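You operate a simulated robot arm through the tools that you are given. There is no shell and no other tool.

You run a simulated robot arm. Do the job below in one go: nothing can be reset, and whatever is moved stays where it is left.

## Task
Take the pressure off the manifold, then lift the cap with the white knob on to the ledge.
Fine: inlet shut, gauge at zero, vent shut again, before the wing nut is loosened; no drips; the other valves and nut stay.

Only the result counts: the job must be done as asked and must still hold three seconds after the hand-in. Knocking over, shifting, dropping, spilling or breaking anything else fails it. A push-on lid holds only when it is set on centred and level and pressed home; a screw cap is set on level and turned clockwise until tight.

## Robot
A 7-joint arm with a two-finger parallel gripper, fixed in place. Base frame: the origin is on the floor under the middle of its stand, x ahead of it, y to its left, z up. Readings come in cm, rad, newtons and seconds.
With the tool pointing down near the work surface it reaches from about 24 to 68 cm from the base axis. Its first joint turns from -1.152 to 1.152 rad. Payload 2.4 kg.
The TCP is the grasp point between the finger pads, 3 cm short of the fingertips. In the tool frame z runs along the fingers and y along their closing line. Largest opening 9.4 cm; finger width 2.8, thickness 1; the body of the gripper, 5 by 9.6 cm, starts 5.5 cm behind the TCP.
Orientation is told as [roll, pitch, yaw] about the base's x, y, z axes, in that order, counted from this pose: with the fingers straight down and closing along the base's y, the tool's x points along the base's -x, its y along +y and its z along -z.

## Interface
- The arm moves only by the tool jog_arm. Its argument "increments" is a list of rows, each an object of numbers (a shift or turn left out is 0, a gripper value left out holds the last): "x", "y", "z": the shift along the tool's x, y, z in units of 25 mm (1.0 is 25 mm); "wx", "wy", "wz": the turn, a rotation vector about the tool's x, y, z in units of 6 degrees (1.0 is 6 degrees); "jaw": the finger opening in cm, from 0 to 9.4. In form: [{"x": .., "y": .., "z": .., "wx": .., "wy": .., "wz": .., "jaw": ..}, ...]. A call has 1 to 20 rows; each row shifts and turns the commanded pose from where the row before left it, along the tool's axes as they then stand. A call with a number of a shift or a turn outside -1 to 1 is refused whole. Rows are played at 5 a second. More than 5 cm and 0.15 rad between two rows, or a gripper value outside its range, and nothing of the call is played. A pose out of reach is approached as far as the arm can. The call stops where the force on the tool passes 90 N (or 10 N more than at its start, if that is more) or the arm is blocked; 0.2 s more then pass. The fingers move at their own pace (about 15.3 cm/s each) and stop on an object; they squeeze with about 23 N. The grip force told is the motor's: it shows also when the fingers shut on nothing. Time passes only in rows, and 0.2 s behind the last, so rows that do not move let the fingers close. It gives the time, the measured TCP pose, the force on the tool (base axes), the opening and the grip force at its end, in the units of the frame above (readings bear some noise), with the torque about the TCP (base axes, N m) and any sound that the robot's microphone picked up, and new pictures: "show" is both (left out), scene, wrist or none.
- Cameras (640 x 400 px; columns grow to the right, rows downward): "scene" is fixed at [4.5, 48.61, 143.62]; the picture's right is [-0.65, -0.76, 0.00], its down [-0.49, 0.42, -0.77] and it looks along [0.58, -0.50, -0.64] (base axes); focal length 252 px, centre (320, 200). "wrist" rides on the gripper at [7.6, 1.4, -10.2] in the tool frame; the picture's right is [-0.18, 0.98, 0.00], its down [-0.75, -0.14, -0.64] and it looks along [-0.63, -0.12, 0.77] (tool axes); focal length 243 px, centre (320, 200).
- pixel_to_xyz(camera, pixels): for up to 12 pixels [column, row] of the newest picture of that camera ("zoom" is the newest enlarged one), the place [x, y, z] in the base frame of the surface seen there, good to about 0.3 cm. No time passes.
- inspect(camera, box): a new picture of the part [left, top, right, bottom] of that camera's present view, enlarged. No time passes.
- job_done(): hands the job in; it is judged then, once.

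Open the gripper and draw the arm clear of the work before you hand the job in, unless the task says otherwise.

The tools are called after ">>>" by a JSON object that holds its "method" and its "body". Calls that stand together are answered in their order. jog_arm: Moves the arm, as the interface text tells. Its arguments: {"type":"object","properties":{"increments":{"type":"array","items":{"type":"object","properties":{"x":{"type":"number"},"y":{"type":"number"},"z":{"type":"number"},"wx":{"type":"number"},"wy":{"type":"number"},"wz":{"type":"number"},"jaw":{"type":"number"}}}},"show":{"type":"string","enum":["both","scene","wrist","none"]}},"required":["increments"]} The other tools are called the same way: pixel_to_xyz (camera, pixels) gives the place of the surface under pixels of a picture; inspect (camera, box) takes an enlarged picture of a part of a camera's view; job_done () hands the job in.

At the start:

```text
clock: 0.0
eef_pos: [33.7, 8.98, 126.04]
orientation: [-0.001, 0.001, 0.0]
force: [0.0, 0.4, 0.2]
torque: [0.01, 0.01, 0.01]
grip_width: 9.41
grasp_force: 0.0
```

scene: 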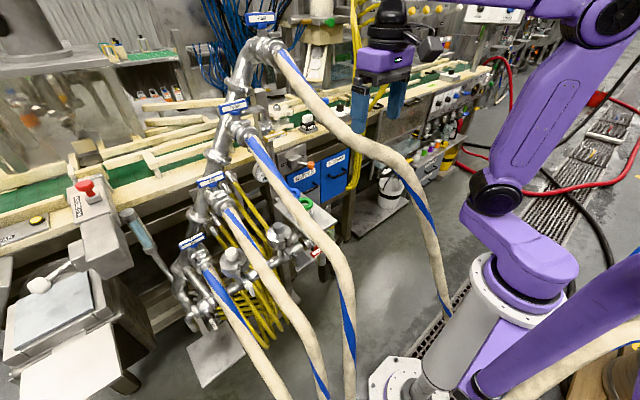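
wrist: 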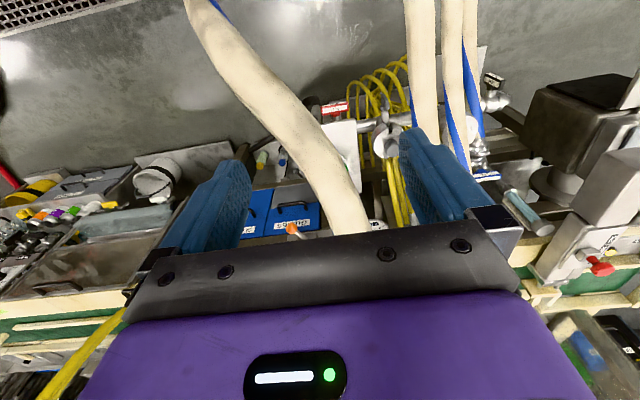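

I begin by looking closely at the scene: the manifold appears around pixels (180-350, 10-330) in the scene picture. I enlarge parts of it.

>>> {"method": "inspect", "body": {"camera": "scene", "box": [160, 160, 360, 340]}}

>>> {"method": "inspect", "body": {"camera": "scene", "box": [180, 0, 380, 130]}}

>>> {"method": "inspect", "body": {"camera": "scene", "box": [260, 80, 460, 240]}}

>>> {"method": "inspect", "body": {"camera": "scene", "box": [0, 150, 200, 400]}}

>>> {"method": "inspect", "body": {"camera": "wrist", "box": [200, 80, 420, 250]}}

```text
2.22 times, centred on (260, 250) of scene
```

zoom: 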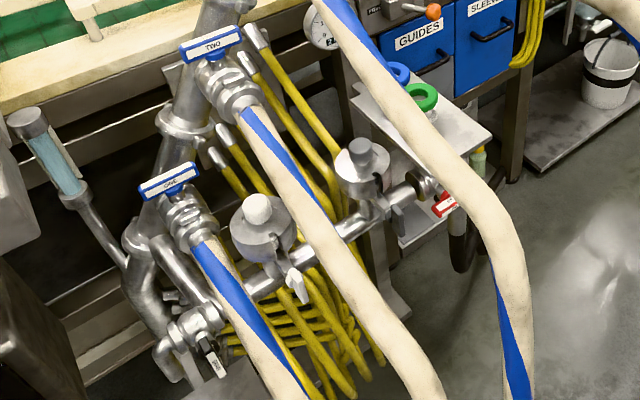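

```text
3.08 times, centred on (280, 65) of scene
```

zoom: 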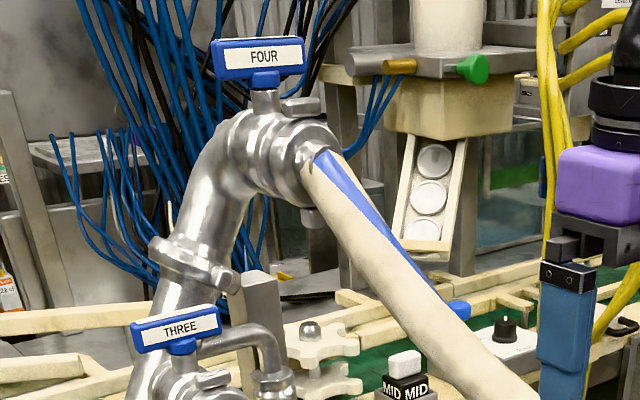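

```text
2.50 times, centred on (360, 160) of scene
```

zoom: 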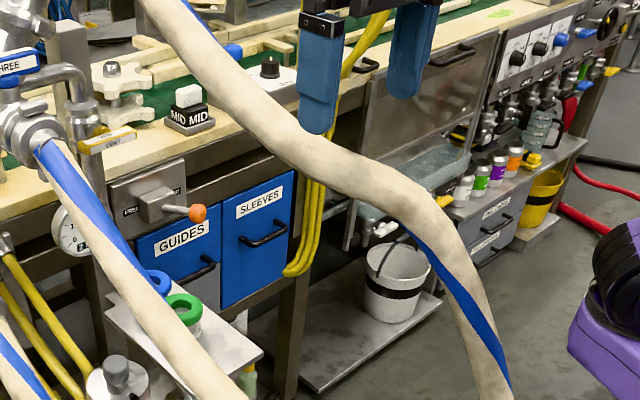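

```text
1.60 times, centred on (100, 275) of scene
```

zoom: 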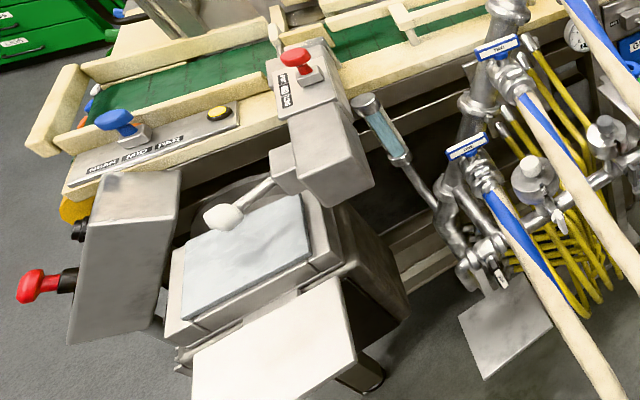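

```text
2.35 times, centred on (310, 165) of wrist
```

zoom: 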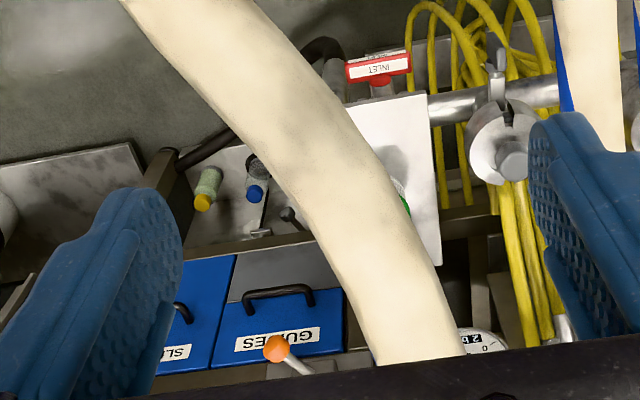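

The low manifold pipe runs from about (205,305) to (365,250) in the scene view, with a white knob at (240,253) and a red lever near (360,252). I zoom further in on each part and read off positions.

>>> {"method": "inspect", "body": {"camera": "scene", "box": [215, 235, 315, 300]}}

>>> {"method": "inspect", "body": {"camera": "scene", "box": [170, 270, 270, 335]}}

>>> {"method": "inspect", "body": {"camera": "scene", "box": [300, 200, 400, 265]}}

>>> {"method": "inspect", "body": {"camera": "scene", "box": [260, 110, 360, 215]}}

>>> {"method": "pixel_to_xyz", "body": {"camera": "scene", "pixels": [[240, 253], [275, 230], [360, 253], [255, 290], [226, 318], [290, 293], [312, 215], [330, 230], [302, 197], [302, 137], [215, 335], [305, 255]]}}

```text
6.15 times, centred on (265, 268) of scene
```

zoom: 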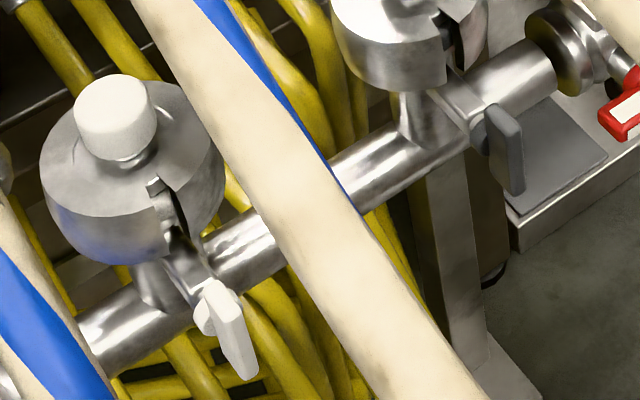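

```text
6.15 times, centred on (220, 302) of scene
```

zoom: 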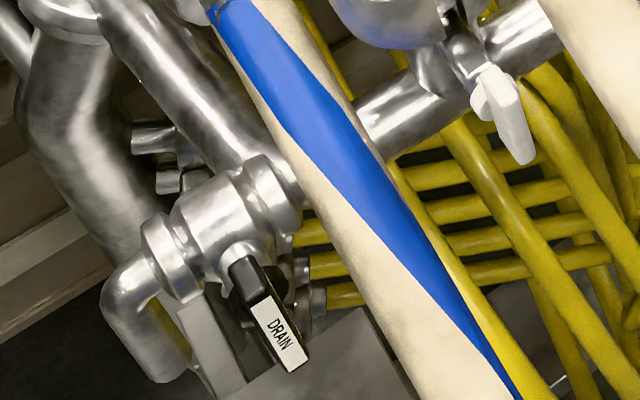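

```text
6.15 times, centred on (350, 232) of scene
```

zoom: 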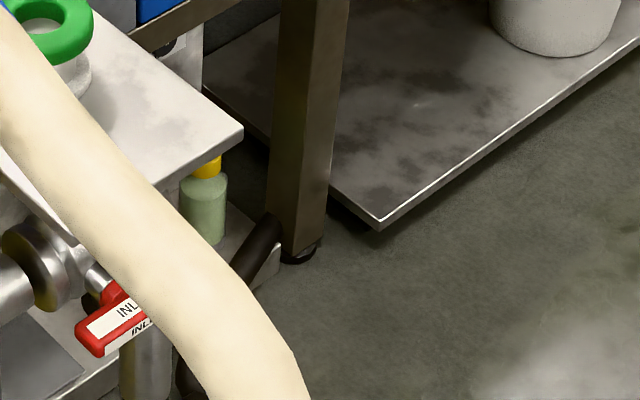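

```text
3.81 times, centred on (310, 162) of scene
```

zoom: 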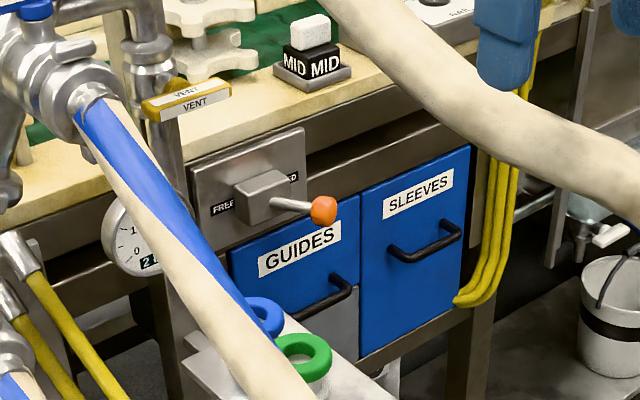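

```text
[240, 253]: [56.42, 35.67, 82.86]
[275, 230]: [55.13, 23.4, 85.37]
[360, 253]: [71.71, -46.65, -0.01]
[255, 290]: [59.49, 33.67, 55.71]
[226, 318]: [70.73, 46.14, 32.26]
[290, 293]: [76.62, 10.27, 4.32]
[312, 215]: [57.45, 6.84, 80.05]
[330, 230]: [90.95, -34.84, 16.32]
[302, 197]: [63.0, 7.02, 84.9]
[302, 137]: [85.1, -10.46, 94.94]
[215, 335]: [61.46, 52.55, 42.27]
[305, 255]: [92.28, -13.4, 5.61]
```

Now I read positions from focused zooms, starting with the caps and wing nuts (white knob at about (232,254), white wing nut at about (250,287) in the scene).

>>> {"method": "inspect", "body": {"camera": "scene", "box": [215, 235, 315, 300]}}

>>> {"method": "pixel_to_xyz", "body": {"camera": "zoom", "pixels": [[115, 110], [70, 180], [180, 140], [175, 240], [240, 335], [215, 300], [95, 340], [240, 245], [375, 180], [505, 150], [560, 60], [620, 110]]}}

```text
6.15 times, centred on (265, 268) of scene
```

zoom: 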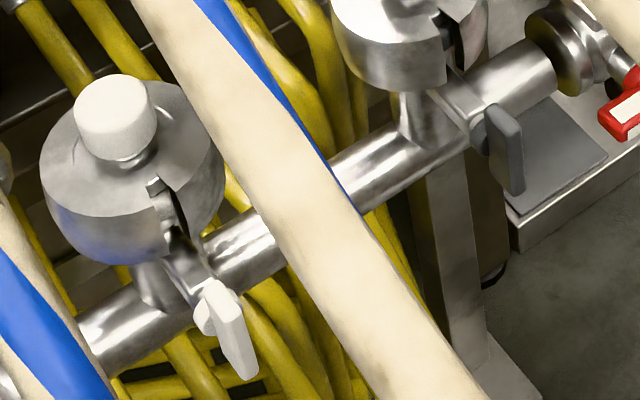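

```text
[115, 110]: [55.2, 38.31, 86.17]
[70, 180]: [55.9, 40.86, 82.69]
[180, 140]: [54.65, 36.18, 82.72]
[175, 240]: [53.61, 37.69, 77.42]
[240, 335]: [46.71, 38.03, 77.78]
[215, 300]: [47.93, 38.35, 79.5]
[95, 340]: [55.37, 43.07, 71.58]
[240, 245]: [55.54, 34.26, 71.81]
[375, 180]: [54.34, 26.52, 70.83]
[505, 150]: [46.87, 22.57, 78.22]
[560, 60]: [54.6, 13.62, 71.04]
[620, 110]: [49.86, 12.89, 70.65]
```

The white-knob cap sits near (55.5, 38, 83) and its wing nut near (47, 38, 78). Now I read the inlet, vent and gauge positions.

>>> {"method": "inspect", "body": {"camera": "scene", "box": [240, 120, 320, 200]}}

>>> {"method": "pixel_to_xyz", "body": {"camera": "zoom", "pixels": [[230, 150], [290, 120], [350, 110], [180, 290], [150, 300], [190, 150], [420, 260], [330, 200]]}}

>>> {"method": "inspect", "body": {"camera": "scene", "box": [290, 190, 350, 265]}}

>>> {"method": "pixel_to_xyz", "body": {"camera": "zoom", "pixels": [[280, 310], [310, 310], [260, 330], [220, 240], [400, 150], [300, 60], [230, 30], [200, 300], [160, 390], [90, 330]]}}

```text
5.00 times, centred on (280, 160) of scene
```

zoom: 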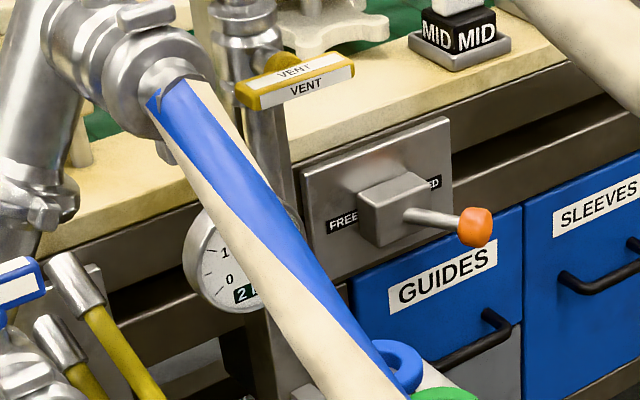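

```text
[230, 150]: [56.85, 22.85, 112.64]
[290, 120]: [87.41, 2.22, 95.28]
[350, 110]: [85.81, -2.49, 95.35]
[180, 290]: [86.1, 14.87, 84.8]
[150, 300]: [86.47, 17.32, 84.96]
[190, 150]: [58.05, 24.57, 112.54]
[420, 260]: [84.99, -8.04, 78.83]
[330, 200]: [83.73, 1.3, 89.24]
```

```text
5.33 times, centred on (320, 228) of scene
```

zoom: 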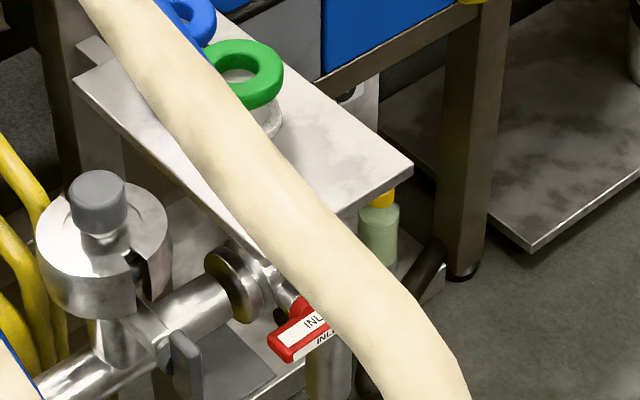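

```text
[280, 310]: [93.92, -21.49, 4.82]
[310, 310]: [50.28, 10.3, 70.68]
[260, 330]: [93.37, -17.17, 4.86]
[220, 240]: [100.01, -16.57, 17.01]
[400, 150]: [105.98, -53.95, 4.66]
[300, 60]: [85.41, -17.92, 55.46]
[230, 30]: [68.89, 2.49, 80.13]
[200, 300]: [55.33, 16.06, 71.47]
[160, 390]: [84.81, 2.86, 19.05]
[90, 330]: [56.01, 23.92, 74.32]
```

I read the shelf plate, ring and the handles again with points well inside their outlines in the newest zoom (centred (320,228)).

>>> {"method": "pixel_to_xyz", "body": {"camera": "zoom", "pixels": [[320, 130], [380, 165], [100, 90], [140, 130], [240, 60], [240, 100], [185, 20], [100, 195], [65, 240], [185, 370], [310, 335], [345, 225]]}}

>>> {"method": "inspect", "body": {"camera": "scene", "box": [240, 120, 320, 200]}}

>>> {"method": "pixel_to_xyz", "body": {"camera": "zoom", "pixels": [[260, 95], [320, 80], [340, 65], [220, 255], [240, 30], [320, 25], [265, 150], [390, 210], [475, 225], [455, 25], [300, 10], [210, 280]]}}

```text
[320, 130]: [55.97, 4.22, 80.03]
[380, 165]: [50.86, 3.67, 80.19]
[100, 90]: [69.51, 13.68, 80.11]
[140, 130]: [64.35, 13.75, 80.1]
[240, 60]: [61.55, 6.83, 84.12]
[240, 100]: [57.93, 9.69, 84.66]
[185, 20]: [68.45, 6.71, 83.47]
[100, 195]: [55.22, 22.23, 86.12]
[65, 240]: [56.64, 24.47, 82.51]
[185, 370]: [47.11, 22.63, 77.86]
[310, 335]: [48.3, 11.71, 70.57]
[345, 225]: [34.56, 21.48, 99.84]
```

```text
5.00 times, centred on (280, 160) of scene
```

zoom: 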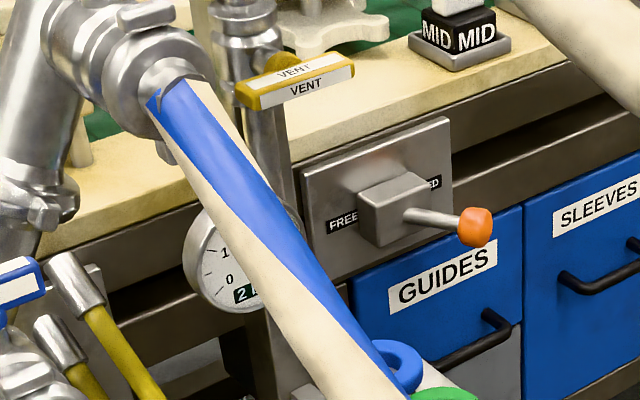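

```text
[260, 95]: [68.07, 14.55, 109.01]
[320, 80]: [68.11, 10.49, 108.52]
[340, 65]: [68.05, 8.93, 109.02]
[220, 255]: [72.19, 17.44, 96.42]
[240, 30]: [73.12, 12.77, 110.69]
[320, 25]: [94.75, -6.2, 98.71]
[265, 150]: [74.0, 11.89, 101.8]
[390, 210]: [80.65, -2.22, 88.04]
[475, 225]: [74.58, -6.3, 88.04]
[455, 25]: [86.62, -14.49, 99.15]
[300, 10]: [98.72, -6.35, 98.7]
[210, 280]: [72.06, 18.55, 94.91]
```

The shelf plate is at z≈80 with the two ringed items at about (61,8) and (68,6.5). Next I map the four hoses in 3D since they hang between the arm and the manifold.

>>> {"method": "pixel_to_xyz", "body": {"camera": "scene", "pixels": [[275, 50], [300, 88], [335, 130], [380, 155], [410, 195], [430, 240], [443, 310], [252, 140], [270, 170], [295, 205], [322, 240], [345, 290]]}}

>>> {"method": "pixel_to_xyz", "body": {"camera": "scene", "pixels": [[350, 350], [225, 210], [245, 240], [268, 272], [295, 315], [318, 380], [205, 272], [222, 300], [245, 340], [270, 385], [261, 19], [233, 106]]}}

>>> {"method": "pixel_to_xyz", "body": {"camera": "scene", "pixels": [[212, 180], [190, 241], [140, 230], [160, 270], [215, 320], [205, 300], [195, 320], [210, 355], [65, 285], [90, 190], [240, 75], [215, 150]]}}

```text
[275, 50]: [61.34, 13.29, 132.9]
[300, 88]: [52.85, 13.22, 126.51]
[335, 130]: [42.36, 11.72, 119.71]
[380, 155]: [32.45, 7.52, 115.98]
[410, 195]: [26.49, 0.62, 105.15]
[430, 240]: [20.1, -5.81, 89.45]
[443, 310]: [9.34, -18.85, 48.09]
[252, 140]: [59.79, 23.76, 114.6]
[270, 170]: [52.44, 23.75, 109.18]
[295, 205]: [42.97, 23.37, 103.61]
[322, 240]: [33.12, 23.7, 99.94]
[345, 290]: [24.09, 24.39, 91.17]
```

```text
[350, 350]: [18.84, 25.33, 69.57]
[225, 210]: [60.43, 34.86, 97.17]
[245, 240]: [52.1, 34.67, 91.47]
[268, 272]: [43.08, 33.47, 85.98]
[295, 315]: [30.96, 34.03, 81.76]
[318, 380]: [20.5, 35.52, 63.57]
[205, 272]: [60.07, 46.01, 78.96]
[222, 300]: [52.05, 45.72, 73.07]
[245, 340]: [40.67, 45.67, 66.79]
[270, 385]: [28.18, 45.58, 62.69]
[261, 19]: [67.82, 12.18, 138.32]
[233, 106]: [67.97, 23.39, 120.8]
```

```text
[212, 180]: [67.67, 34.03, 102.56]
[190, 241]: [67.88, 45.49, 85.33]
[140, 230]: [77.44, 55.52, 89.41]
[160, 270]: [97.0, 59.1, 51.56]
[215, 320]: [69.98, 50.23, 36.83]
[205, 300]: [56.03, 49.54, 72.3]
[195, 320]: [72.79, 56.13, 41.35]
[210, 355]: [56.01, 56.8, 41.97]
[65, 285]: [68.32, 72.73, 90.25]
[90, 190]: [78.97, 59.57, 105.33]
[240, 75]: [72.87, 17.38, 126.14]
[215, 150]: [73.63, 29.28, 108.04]
```

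The hoses run toward the base in nearly vertical planes at y≈45, 34, 23 and 12. I now look at the arm itself to learn its present posture against the hoses.

>>> {"method": "inspect", "body": {"camera": "scene", "box": [340, 0, 640, 400]}}

>>> {"method": "pixel_to_xyz", "body": {"camera": "scene", "pixels": [[495, 190], [520, 240], [550, 110], [600, 20], [495, 310], [400, 20], [390, 60], [480, 350], [560, 370], [430, 45], [380, 100], [530, 5]]}}

```text
1.00 times, centred on (490, 200) of scene (not enlarged: the box is as wide or as high as the picture)
```

zoom: 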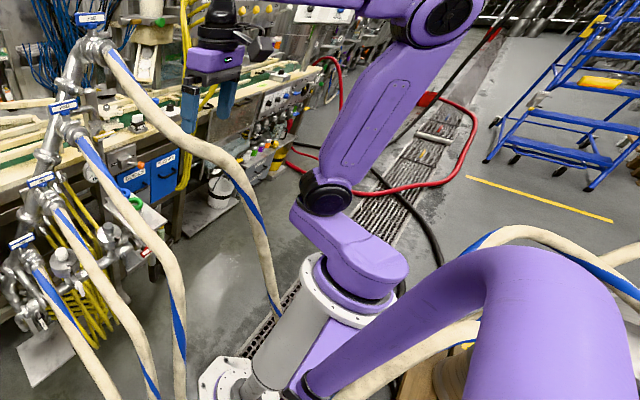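

```text
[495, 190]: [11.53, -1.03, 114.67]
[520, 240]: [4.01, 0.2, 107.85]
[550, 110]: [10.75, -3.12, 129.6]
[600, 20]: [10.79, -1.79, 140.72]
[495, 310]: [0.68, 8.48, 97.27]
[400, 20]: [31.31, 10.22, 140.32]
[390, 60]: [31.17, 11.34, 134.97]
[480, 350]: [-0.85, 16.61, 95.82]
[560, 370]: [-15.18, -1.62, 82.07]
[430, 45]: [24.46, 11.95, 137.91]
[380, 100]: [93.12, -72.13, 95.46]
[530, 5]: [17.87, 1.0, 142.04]
```

The shoulder of the arm is at about (11,-1,115) and the hand currently hovers over hose FOUR. I shift the hand right (-y) to clear that hose and get a free look down at the inlet and ledge.

>>> {"method": "jog_arm", "body": {"increments": [{"y": -1}, {"y": -1}, {"y": -1}, {"y": -1}, {"y": -1}, {"y": -1}, {"y": -1}, {"y": -1}], "show": "both"}}

```text
clock: 1.8
eef_pos: [33.72, -11.12, 125.88]
orientation: [0.0, 0.0, -0.001]
force: [-0.5, -0.5, -1.1]
torque: [0.01, 0.04, -0.02]
grip_width: 9.41
grasp_force: 0.1
```

scene: 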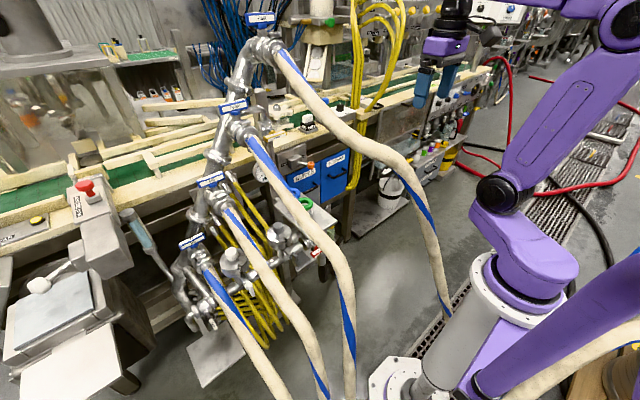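
wrist: 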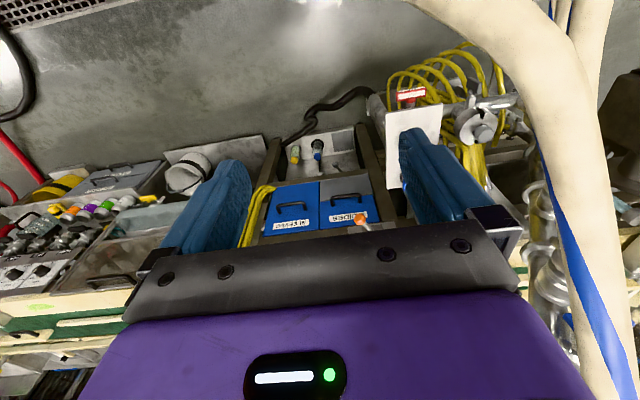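

The inlet's red lever and the plate now show at about (410,95) and (415,150) in the wrist view. I zoom there and read positions.

>>> {"method": "inspect", "body": {"camera": "wrist", "box": [360, 60, 540, 180]}}

>>> {"method": "pixel_to_xyz", "body": {"camera": "wrist", "pixels": [[400, 97], [411, 97], [421, 97], [400, 110], [440, 110], [390, 180], [425, 120], [485, 130], [462, 115], [505, 100], [385, 110], [392, 120]]}}

```text
3.33 times, centred on (450, 120) of wrist
```

zoom: 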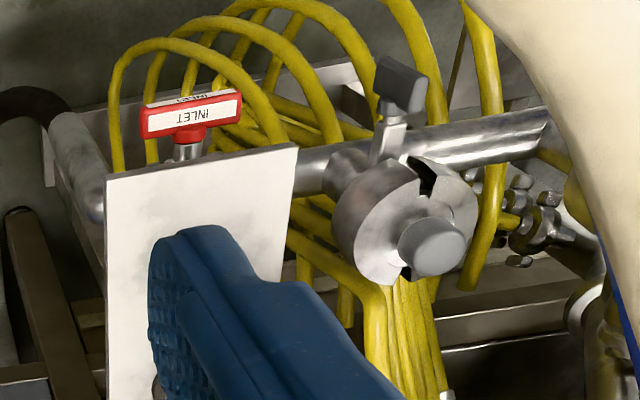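

```text
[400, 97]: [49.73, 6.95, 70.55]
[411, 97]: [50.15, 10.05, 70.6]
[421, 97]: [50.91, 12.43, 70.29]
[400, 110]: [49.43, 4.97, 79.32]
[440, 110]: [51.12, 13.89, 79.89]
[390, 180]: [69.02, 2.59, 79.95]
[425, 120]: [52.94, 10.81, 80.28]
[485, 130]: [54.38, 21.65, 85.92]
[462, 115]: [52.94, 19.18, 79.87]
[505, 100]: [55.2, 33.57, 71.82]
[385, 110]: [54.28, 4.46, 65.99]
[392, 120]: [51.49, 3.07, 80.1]
```

The inlet has a red T-handle (zoom (190,110)) whose bar runs along y from about 6.5 to 13 at z≈70.6, x≈50, parallel to the pipe, i.e. open. I use a wide box at the top of the scene view to see the forearm above the picture edge.

>>> {"method": "inspect", "body": {"camera": "scene", "box": [0, 0, 640, 10]}}

>>> {"method": "inspect", "body": {"camera": "scene", "box": [620, 0, 640, 400]}}

>>> {"method": "inspect", "body": {"camera": "wrist", "box": [385, 80, 445, 120]}}

```text
1.00 times, centred on (320, 5) of scene (not enlarged: the box is as wide or as high as the picture)
```

zoom: 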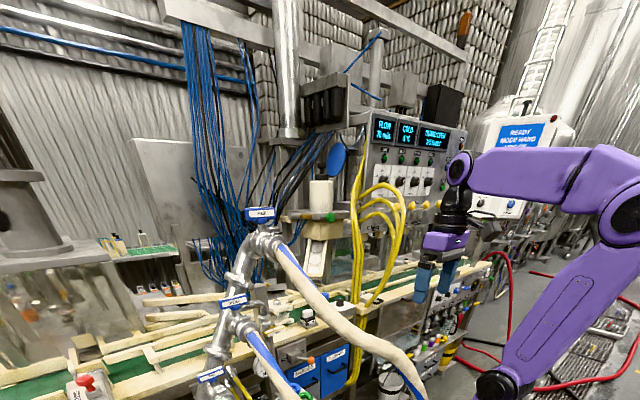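

```text
1.00 times, centred on (630, 200) of scene (not enlarged: the box is as wide or as high as the picture)
```

zoom: 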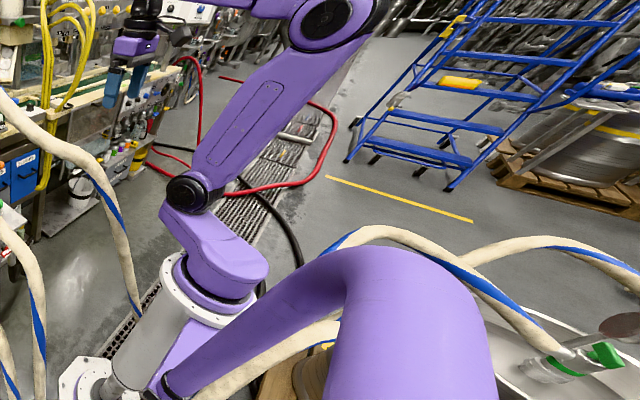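

```text
10.00 times, centred on (415, 100) of wrist
```

zoom: 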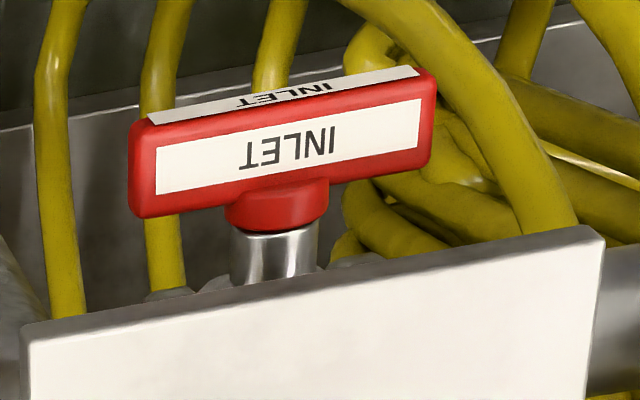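

The T-bar's stem points along +x under the shelf edge, so it swings in the y–z plane. I take arm-link positions from the wide scene zoom to plan clearance against hose FOUR.

>>> {"method": "inspect", "body": {"camera": "scene", "box": [0, 0, 640, 10]}}

>>> {"method": "pixel_to_xyz", "body": {"camera": "zoom", "pixels": [[460, 168], [455, 210], [450, 240], [520, 170], [590, 165], [625, 215], [600, 260], [550, 320], [500, 385], [425, 280], [450, 275], [480, 180]]}}

```text
1.00 times, centred on (320, 5) of scene (not enlarged: the box is as wide or as high as the picture)
```

zoom: 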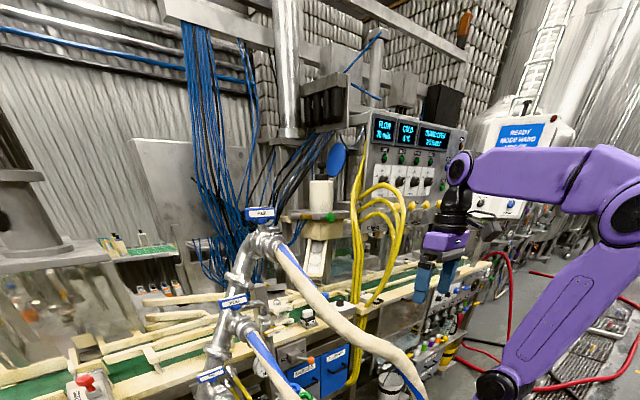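

```text
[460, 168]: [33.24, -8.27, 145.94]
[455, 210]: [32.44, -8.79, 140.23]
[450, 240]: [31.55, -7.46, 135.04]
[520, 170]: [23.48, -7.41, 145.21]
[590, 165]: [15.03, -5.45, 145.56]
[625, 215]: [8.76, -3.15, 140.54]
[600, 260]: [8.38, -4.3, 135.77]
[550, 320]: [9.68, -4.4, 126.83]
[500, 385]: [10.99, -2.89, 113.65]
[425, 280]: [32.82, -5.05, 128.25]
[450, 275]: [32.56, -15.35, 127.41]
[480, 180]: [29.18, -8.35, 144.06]
```

Wrist joint sits ~20 cm above the TCP, forearm clears hose FOUR if I stay right of it. I descend on the right side of hose FOUR with closed fingers, then lean the tool so its tip points toward +y.

>>> {"method": "jog_arm", "body": {"increments": [{"x": -0.2, "y": -0.1, "z": 1, "jaw": 0}, {"x": -0.2, "y": -0.1, "z": 1}, {"x": -0.2, "y": -0.1, "z": 1}, {"x": -0.2, "y": -0.1, "z": 1}, {"x": -0.2, "y": -0.1, "z": 1}, {"x": -0.2, "y": -0.1, "z": 1}, {"x": -0.2, "y": -0.1, "z": 1}, {"x": -0.2, "y": -0.1, "z": 1}, {"wx": -1}, {"wx": -1}, {"wx": -1}, {"wx": -1}], "show": "both"}}

```text
clock: 4.4
eef_pos: [37.67, -13.13, 105.91]
orientation: [0.421, -0.001, 0.0]
force: [0.7, 0.2, -0.6]
torque: [0.01, 0.01, 0.01]
grip_width: 0.01
grasp_force: 23.8
```

scene: 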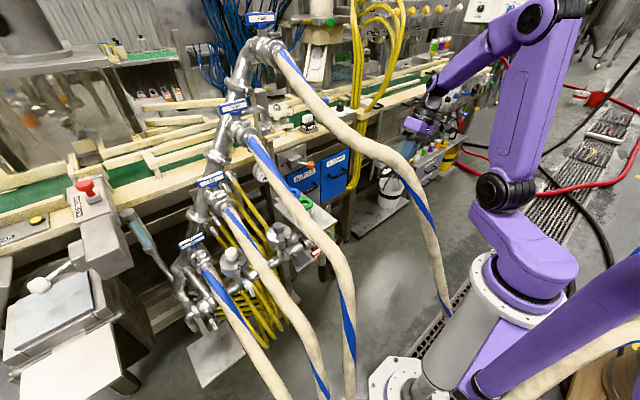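
wrist: 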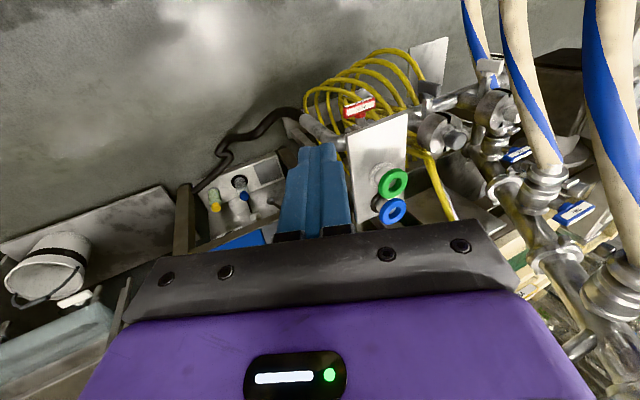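

Now the wrist view shows the plate with two rings at (380,165), inlet lever at (358,107), and caps to the right. I zoom in on these.

>>> {"method": "inspect", "body": {"camera": "wrist", "box": [290, 50, 450, 150]}}

>>> {"method": "pixel_to_xyz", "body": {"camera": "zoom", "pixels": [[235, 235], [275, 225], [320, 215], [305, 270], [460, 240], [310, 330], [430, 380], [490, 300], [550, 350], [320, 260], [400, 280], [350, 390]]}}

>>> {"method": "inspect", "body": {"camera": "wrist", "box": [340, 120, 500, 230]}}

>>> {"method": "pixel_to_xyz", "body": {"camera": "zoom", "pixels": [[200, 240], [235, 240], [270, 240], [240, 200], [200, 345], [240, 345], [280, 345], [150, 150], [100, 200], [240, 150], [300, 100], [60, 50]]}}

```text
4.00 times, centred on (370, 100) of wrist
```

zoom: 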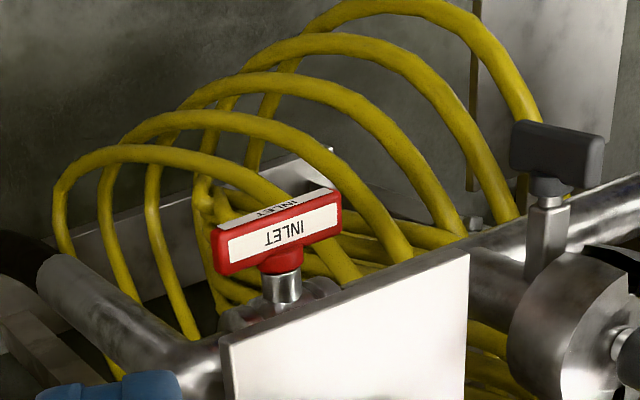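

```text
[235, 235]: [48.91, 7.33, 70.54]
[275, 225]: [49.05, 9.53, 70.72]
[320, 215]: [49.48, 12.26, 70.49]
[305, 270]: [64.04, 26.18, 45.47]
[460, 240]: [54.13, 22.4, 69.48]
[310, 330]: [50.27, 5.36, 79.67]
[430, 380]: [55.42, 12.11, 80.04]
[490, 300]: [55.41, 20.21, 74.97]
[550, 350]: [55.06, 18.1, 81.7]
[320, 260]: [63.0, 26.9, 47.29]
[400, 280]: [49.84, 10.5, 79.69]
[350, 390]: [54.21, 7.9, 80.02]
```

```text
3.64 times, centred on (420, 175) of wrist
```

zoom: 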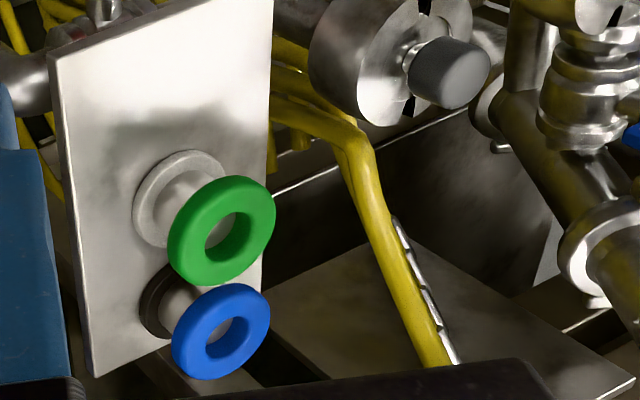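

```text
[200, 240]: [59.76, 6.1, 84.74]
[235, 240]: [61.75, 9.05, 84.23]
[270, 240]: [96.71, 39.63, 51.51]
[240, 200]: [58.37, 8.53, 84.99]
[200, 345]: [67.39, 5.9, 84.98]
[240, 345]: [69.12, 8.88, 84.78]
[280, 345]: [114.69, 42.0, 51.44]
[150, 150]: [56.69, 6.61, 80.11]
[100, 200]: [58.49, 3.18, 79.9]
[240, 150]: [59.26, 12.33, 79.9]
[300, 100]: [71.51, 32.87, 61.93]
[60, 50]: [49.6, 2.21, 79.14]
```

The bar centre is about (49.1, 9.7, 70) and the plate edge is at x≈49.8. I will push the bar's -y end down from the right with closed fingers, so I tilt the tool further (roll ~42°, pitch forward 24°) and come down to a spot right of the shelf.

>>> {"method": "jog_arm", "body": {"increments": [{"wx": -1}, {"wx": -1}, {"wx": -1}, {"wy": -1}, {"wy": -1}, {"wy": -1}, {"wy": -1}, {"x": 0.0993, "y": -0.4175, "z": 0.938}, {"x": 0.0993, "y": -0.4175, "z": 0.938}, {"x": 0.0993, "y": -0.4175, "z": 0.938}, {"x": 0.0993, "y": -0.4175, "z": 0.938}, {"x": 0.0993, "y": -0.4175, "z": 0.938}, {"x": 0.0993, "y": -0.4175, "z": 0.938}, {"x": 0.0993, "y": -0.4175, "z": 0.938}, {"x": 0.0993, "y": -0.4175, "z": 0.938}], "show": "both"}}

```text
clock: 7.6
eef_pos: [43.5, -7.43, 87.07]
orientation: [0.778, -0.308, -0.289]
force: [-0.4, 0.1, 0.1]
torque: [0.0, 0.03, 0.02]
grip_width: 0.01
grasp_force: 23.1
```

scene: 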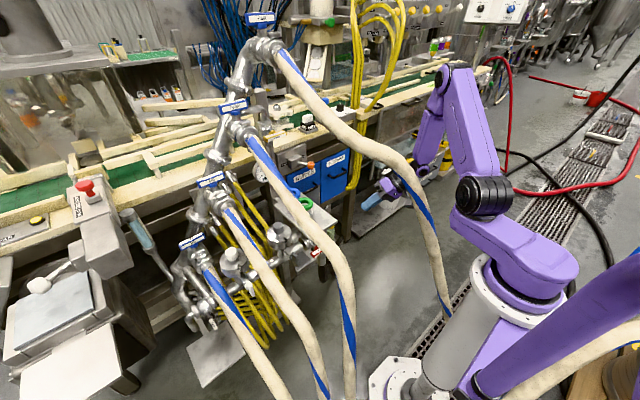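
wrist: 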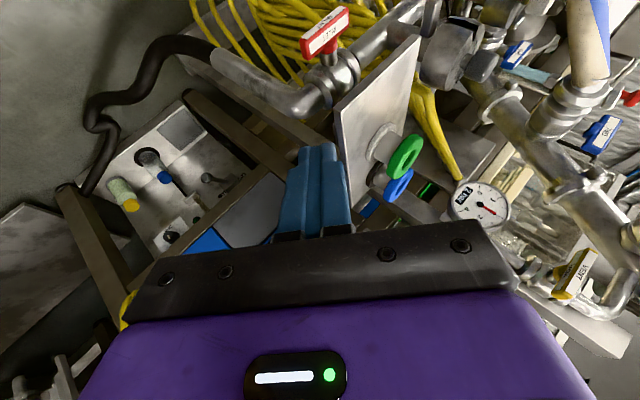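

The gauge face is now visible at wrist (482,208), vent lever at (575,275). I zoom in on the gauge, the vent and the inlet.

>>> {"method": "inspect", "body": {"camera": "wrist", "box": [440, 170, 520, 240]}}

>>> {"method": "inspect", "body": {"camera": "wrist", "box": [530, 230, 640, 320]}}

>>> {"method": "inspect", "body": {"camera": "wrist", "box": [280, 0, 480, 130]}}

>>> {"method": "pixel_to_xyz", "body": {"camera": "zoom", "pixels": [[90, 130], [150, 95], [210, 50], [195, 30], [155, 165], [200, 200], [200, 250], [120, 310], [395, 150], [190, 320], [85, 150], [215, 65]]}}

```text
5.71 times, centred on (480, 205) of wrist
```

zoom: 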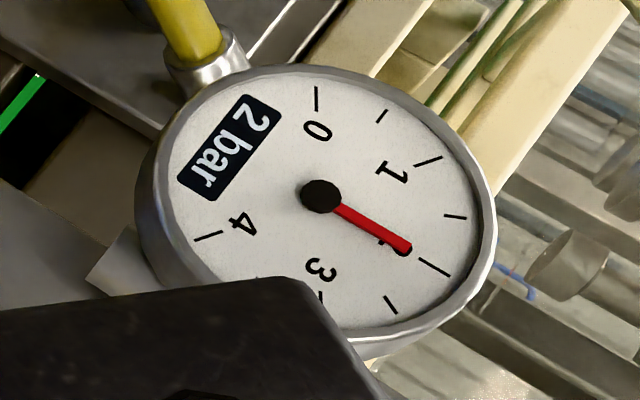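

```text
4.44 times, centred on (585, 275) of wrist
```

zoom: 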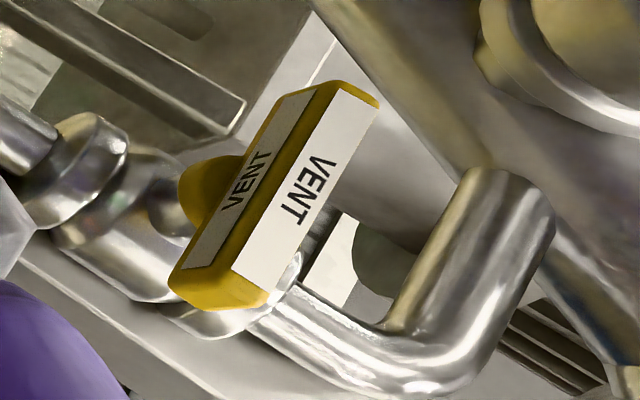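

```text
3.08 times, centred on (380, 65) of wrist
```

zoom: 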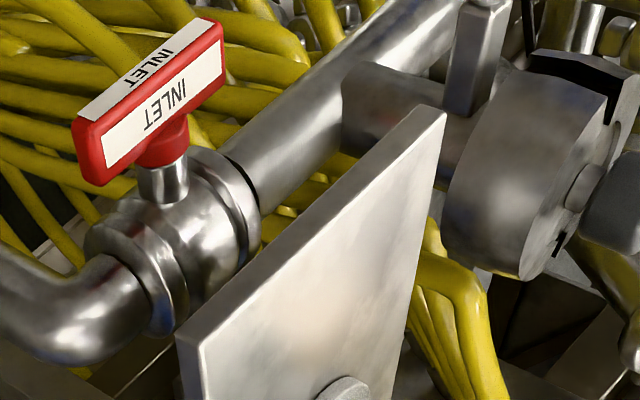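

```text
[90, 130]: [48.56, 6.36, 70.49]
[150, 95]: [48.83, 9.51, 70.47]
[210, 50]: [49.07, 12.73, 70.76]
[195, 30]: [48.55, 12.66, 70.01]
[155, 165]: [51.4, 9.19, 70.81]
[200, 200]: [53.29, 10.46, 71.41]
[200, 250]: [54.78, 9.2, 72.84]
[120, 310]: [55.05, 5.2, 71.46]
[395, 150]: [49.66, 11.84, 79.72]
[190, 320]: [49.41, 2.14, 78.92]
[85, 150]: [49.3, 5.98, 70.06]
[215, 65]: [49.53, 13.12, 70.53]
```

Gauge reads 2 bar; the inlet bar spans y 6.0–13.1 around a pivot near (y 9.55, z 70). I move the closed fingertips to just above the bar's -y end.

>>> {"method": "jog_arm", "body": {"increments": [{"x": 0.172, "y": 0.104, "z": 0.899}, {"x": 0.172, "y": 0.104, "z": 0.899}, {"x": 0.172, "y": 0.104, "z": 0.899}, {"x": 0.172, "y": 0.104, "z": 0.899}, {"x": 0.172, "y": 0.104, "z": 0.899}, {"x": 0.172, "y": 0.104, "z": 0.899}, {"x": 0.172, "y": 0.104, "z": 0.899}, {"x": 0.172, "y": 0.104, "z": 0.899}], "show": "both"}}

```text
clock: 9.4
eef_pos: [47.82, 6.09, 75.05]
orientation: [0.778, -0.308, -0.292]
force: [-0.4, 0.1, -0.1]
torque: [0.0, 0.0, 0.03]
grip_width: 0.0
grasp_force: 23.1
```

scene: 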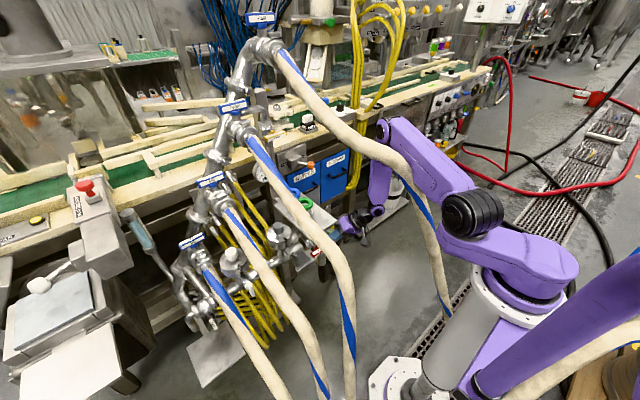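
wrist: 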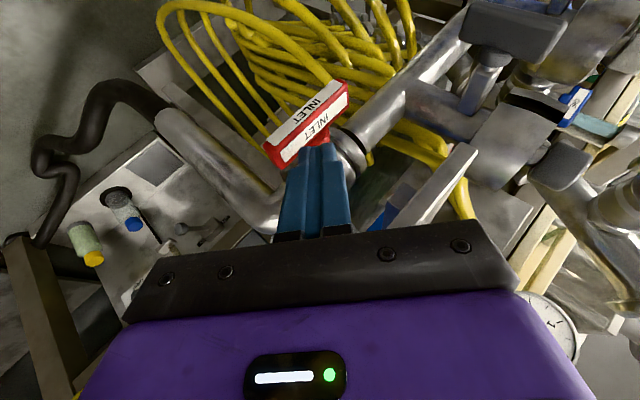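

The fingertips appear near the bar's middle in the picture (318,150), so I check the actual 3D spots of tip and bar with a zoom.

>>> {"method": "inspect", "body": {"camera": "wrist", "box": [250, 70, 390, 190]}}

>>> {"method": "pixel_to_xyz", "body": {"camera": "zoom", "pixels": [[285, 240], [320, 240], [355, 240], [320, 280], [150, 250], [250, 180], [350, 100], [400, 80], [160, 280], [280, 140], [260, 300], [390, 300]]}}

```text
3.33 times, centred on (320, 130) of wrist
```

zoom: 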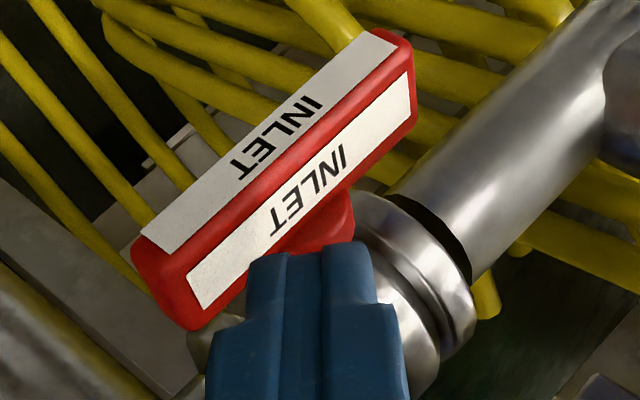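

```text
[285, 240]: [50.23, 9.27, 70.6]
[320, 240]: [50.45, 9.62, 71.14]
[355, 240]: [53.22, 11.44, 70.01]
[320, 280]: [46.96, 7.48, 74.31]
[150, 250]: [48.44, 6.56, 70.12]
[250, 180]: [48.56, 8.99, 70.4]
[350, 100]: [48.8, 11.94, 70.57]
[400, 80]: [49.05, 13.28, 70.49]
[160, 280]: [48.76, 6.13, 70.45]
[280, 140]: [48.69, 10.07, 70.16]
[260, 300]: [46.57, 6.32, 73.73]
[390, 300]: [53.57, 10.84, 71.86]
```

Tip centre is about (49.0, 7.9, 73.0), just above the bar. I now push straight down on the bar's -y end in small steps and watch the force.

>>> {"method": "jog_arm", "body": {"increments": [{"x": 0.093, "y": -0.26, "z": 0.209}, {"x": 0.093, "y": -0.26, "z": 0.209}, {"x": 0.093, "y": -0.26, "z": 0.209}], "show": "wrist"}}

```text
clock: 10.2
eef_pos: [47.7, 5.77, 72.6]
orientation: [0.779, -0.308, -0.29]
force: [-0.5, 0.6, 1.2]
torque: [0.06, 0.04, 0.0]
grip_width: 0.01
grasp_force: 22.8
```

wrist: 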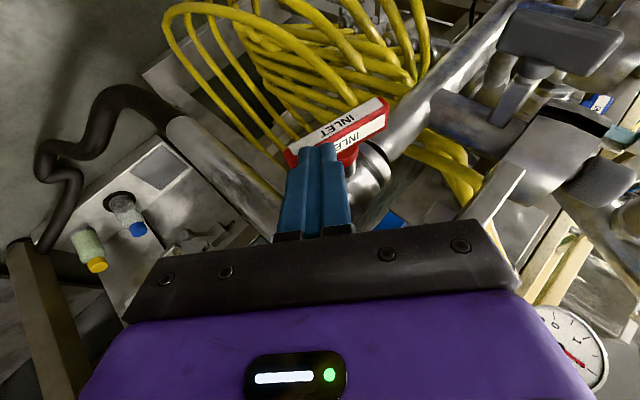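

Force is only ~1 N, so contact is light. I continue the push downward.

>>> {"method": "jog_arm", "body": {"increments": [{"x": 0.093, "y": -0.26, "z": 0.209}, {"x": 0.093, "y": -0.26, "z": 0.209}], "show": "wrist"}}

>>> {"method": "inspect", "body": {"camera": "wrist", "box": [250, 70, 420, 190]}}

```text
clock: 10.8
eef_pos: [47.65, 5.59, 70.91]
orientation: [0.779, -0.307, -0.289]
force: [0.9, 0.5, 0.0]
torque: [0.0, 0.04, -0.01]
grip_width: 0.01
grasp_force: 23.0
```

wrist: 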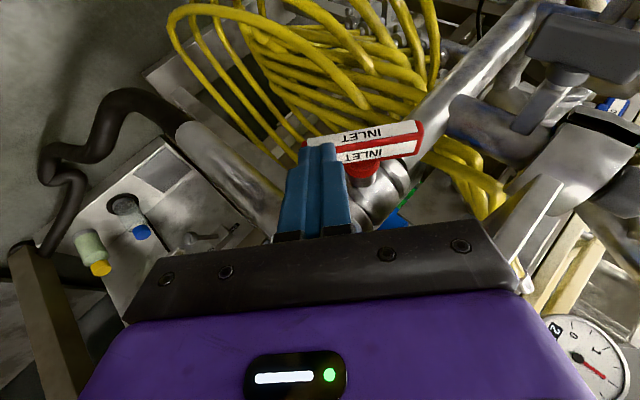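

```text
3.33 times, centred on (335, 130) of wrist
```

zoom: 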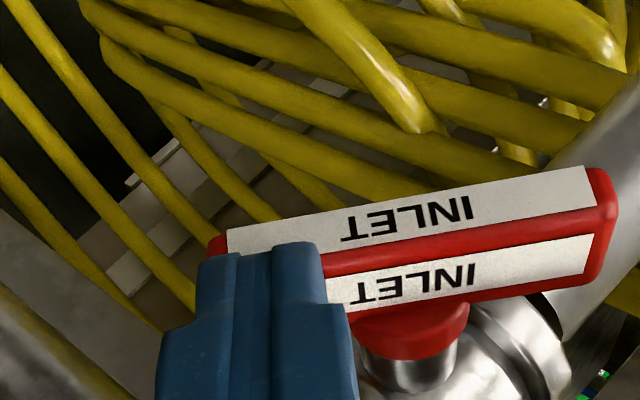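

The bar is turning with almost no resistance. I measure its present angle with points along its front face.

>>> {"method": "pixel_to_xyz", "body": {"camera": "zoom", "pixels": [[245, 240], [330, 225], [400, 215], [470, 205], [560, 185], [590, 200], [330, 265], [560, 250], [215, 245]]}}

```text
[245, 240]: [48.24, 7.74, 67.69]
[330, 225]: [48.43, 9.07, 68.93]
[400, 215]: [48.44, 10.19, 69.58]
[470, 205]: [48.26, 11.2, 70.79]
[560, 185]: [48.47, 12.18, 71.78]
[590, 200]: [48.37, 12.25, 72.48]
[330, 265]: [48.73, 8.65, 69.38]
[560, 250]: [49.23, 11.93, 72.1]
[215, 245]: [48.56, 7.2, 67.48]
```

The bar is at 45° now. I keep pushing along the arc: a little lower, then toward +y until it is vertical.

>>> {"method": "jog_arm", "body": {"increments": [{"x": 0.125, "y": -0.197, "z": 0.281}, {"x": 0.125, "y": -0.197, "z": 0.281}, {"x": 0.0612, "y": 0.1068, "z": 0.1372}, {"x": 0.0612, "y": 0.1068, "z": 0.1372}], "show": "wrist"}}

>>> {"method": "inspect", "body": {"camera": "wrist", "box": [250, 70, 420, 190]}}

```text
clock: 11.8
eef_pos: [47.68, 6.65, 69.06]
orientation: [0.775, -0.305, -0.293]
force: [-7.4, -10.0, 4.8]
torque: [-0.05, 0.07, 0.08]
grip_width: 0.0
grasp_force: 22.5
```

wrist: 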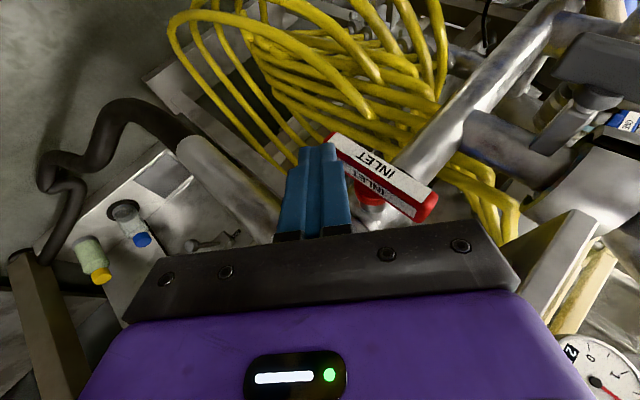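

```text
3.33 times, centred on (335, 130) of wrist
```

zoom: 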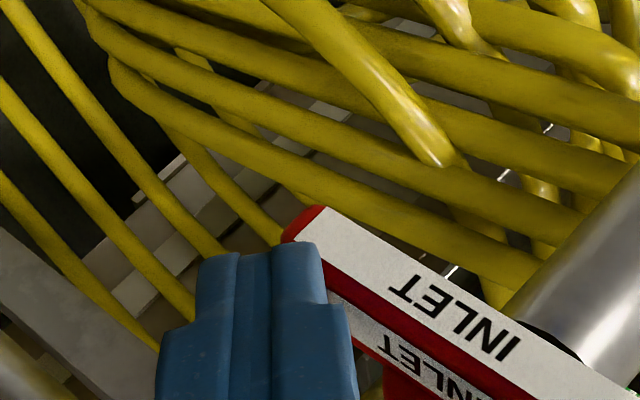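

A reaction of about 10 N in -y has appeared; perhaps the stop. I measure the bar angle.

>>> {"method": "pixel_to_xyz", "body": {"camera": "zoom", "pixels": [[325, 225], [350, 240], [400, 280], [450, 310], [500, 350], [560, 380], [590, 395], [310, 215]]}}

>>> {"method": "pixel_to_xyz", "body": {"camera": "wrist", "pixels": [[345, 145], [365, 160], [385, 175], [405, 188], [415, 195], [425, 210], [332, 138], [370, 180]]}}

```text
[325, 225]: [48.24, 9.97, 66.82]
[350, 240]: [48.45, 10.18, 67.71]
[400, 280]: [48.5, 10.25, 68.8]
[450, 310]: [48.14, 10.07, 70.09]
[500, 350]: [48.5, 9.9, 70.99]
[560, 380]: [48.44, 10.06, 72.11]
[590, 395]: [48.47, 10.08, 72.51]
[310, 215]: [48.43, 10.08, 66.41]
```

```text
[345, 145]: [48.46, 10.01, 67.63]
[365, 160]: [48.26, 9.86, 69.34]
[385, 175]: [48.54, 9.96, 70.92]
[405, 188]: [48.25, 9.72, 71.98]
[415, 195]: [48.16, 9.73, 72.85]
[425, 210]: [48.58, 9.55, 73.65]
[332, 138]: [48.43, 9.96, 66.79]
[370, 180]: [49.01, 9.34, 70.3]
```

The bar now stands vertical (y≈10.0 for z 66.4–72.5) with a firm stop. I nudge 0.25 cm more to confirm the stop, then check the picture.

>>> {"method": "jog_arm", "body": {"increments": [{"x": 0.0273, "y": 0.0742, "z": 0.0612}, {}], "show": "wrist"}}

>>> {"method": "pixel_to_xyz", "body": {"camera": "wrist", "pixels": [[345, 145], [365, 160], [385, 175], [405, 188], [415, 195], [332, 138]]}}

```text
clock: 12.4
eef_pos: [47.67, 6.79, 68.83]
orientation: [0.775, -0.308, -0.296]
force: [-16.2, -32.9, 9.7]
torque: [-0.25, 0.18, 0.22]
grip_width: 0.01
grasp_force: 23.3
```

wrist: 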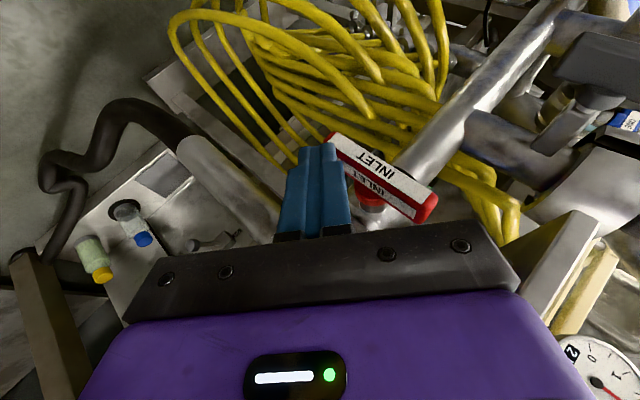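

```text
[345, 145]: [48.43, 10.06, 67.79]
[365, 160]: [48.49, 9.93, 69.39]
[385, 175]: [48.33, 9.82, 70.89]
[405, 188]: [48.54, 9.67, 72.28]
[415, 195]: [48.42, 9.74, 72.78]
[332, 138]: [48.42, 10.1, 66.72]
```

The force rose to 33 N with no more turning, so the inlet is fully shut (bar vertical, across the pipe). I back the fingers off to the right and retreat along the tool axis.

>>> {"method": "jog_arm", "body": {"increments": [{"x": -0.218, "y": -0.594, "z": -0.49}, {"z": -1}, {"z": -1}, {"z": -1}, {"z": -1}, {"z": -1}, {"z": -1}], "show": "both"}}

>>> {"method": "inspect", "body": {"camera": "wrist", "box": [260, 0, 480, 140]}}

```text
clock: 14.0
eef_pos: [41.46, -4.02, 79.13]
orientation: [0.778, -0.308, -0.29]
force: [0.0, 0.3, 0.1]
torque: [0.0, -0.01, -0.02]
grip_width: 0.0
grasp_force: 22.9
```

scene: 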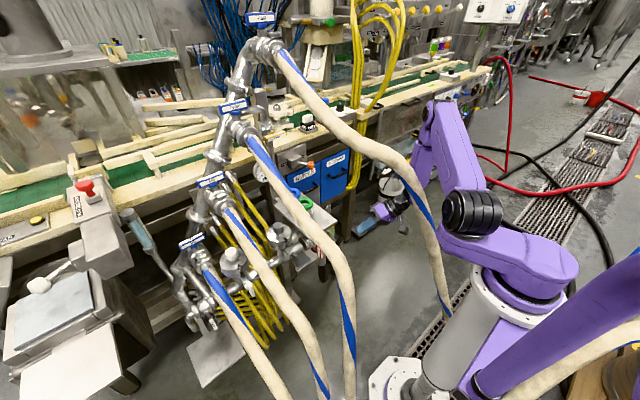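
wrist: 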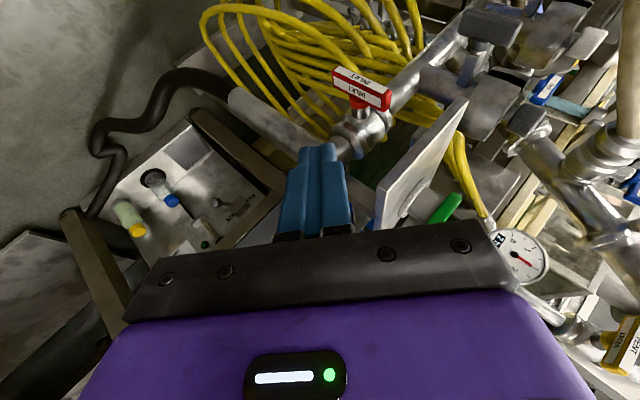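

```text
2.86 times, centred on (370, 70) of wrist
```

zoom: 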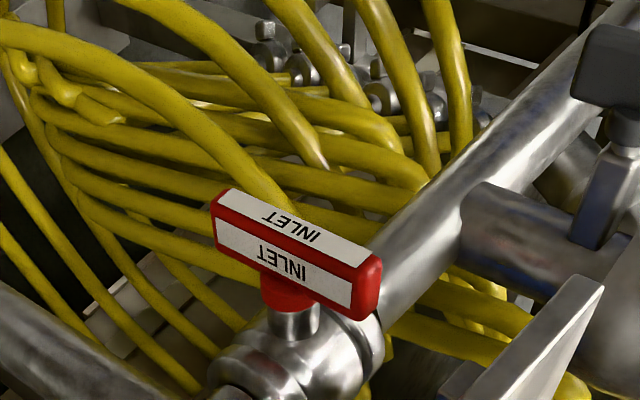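

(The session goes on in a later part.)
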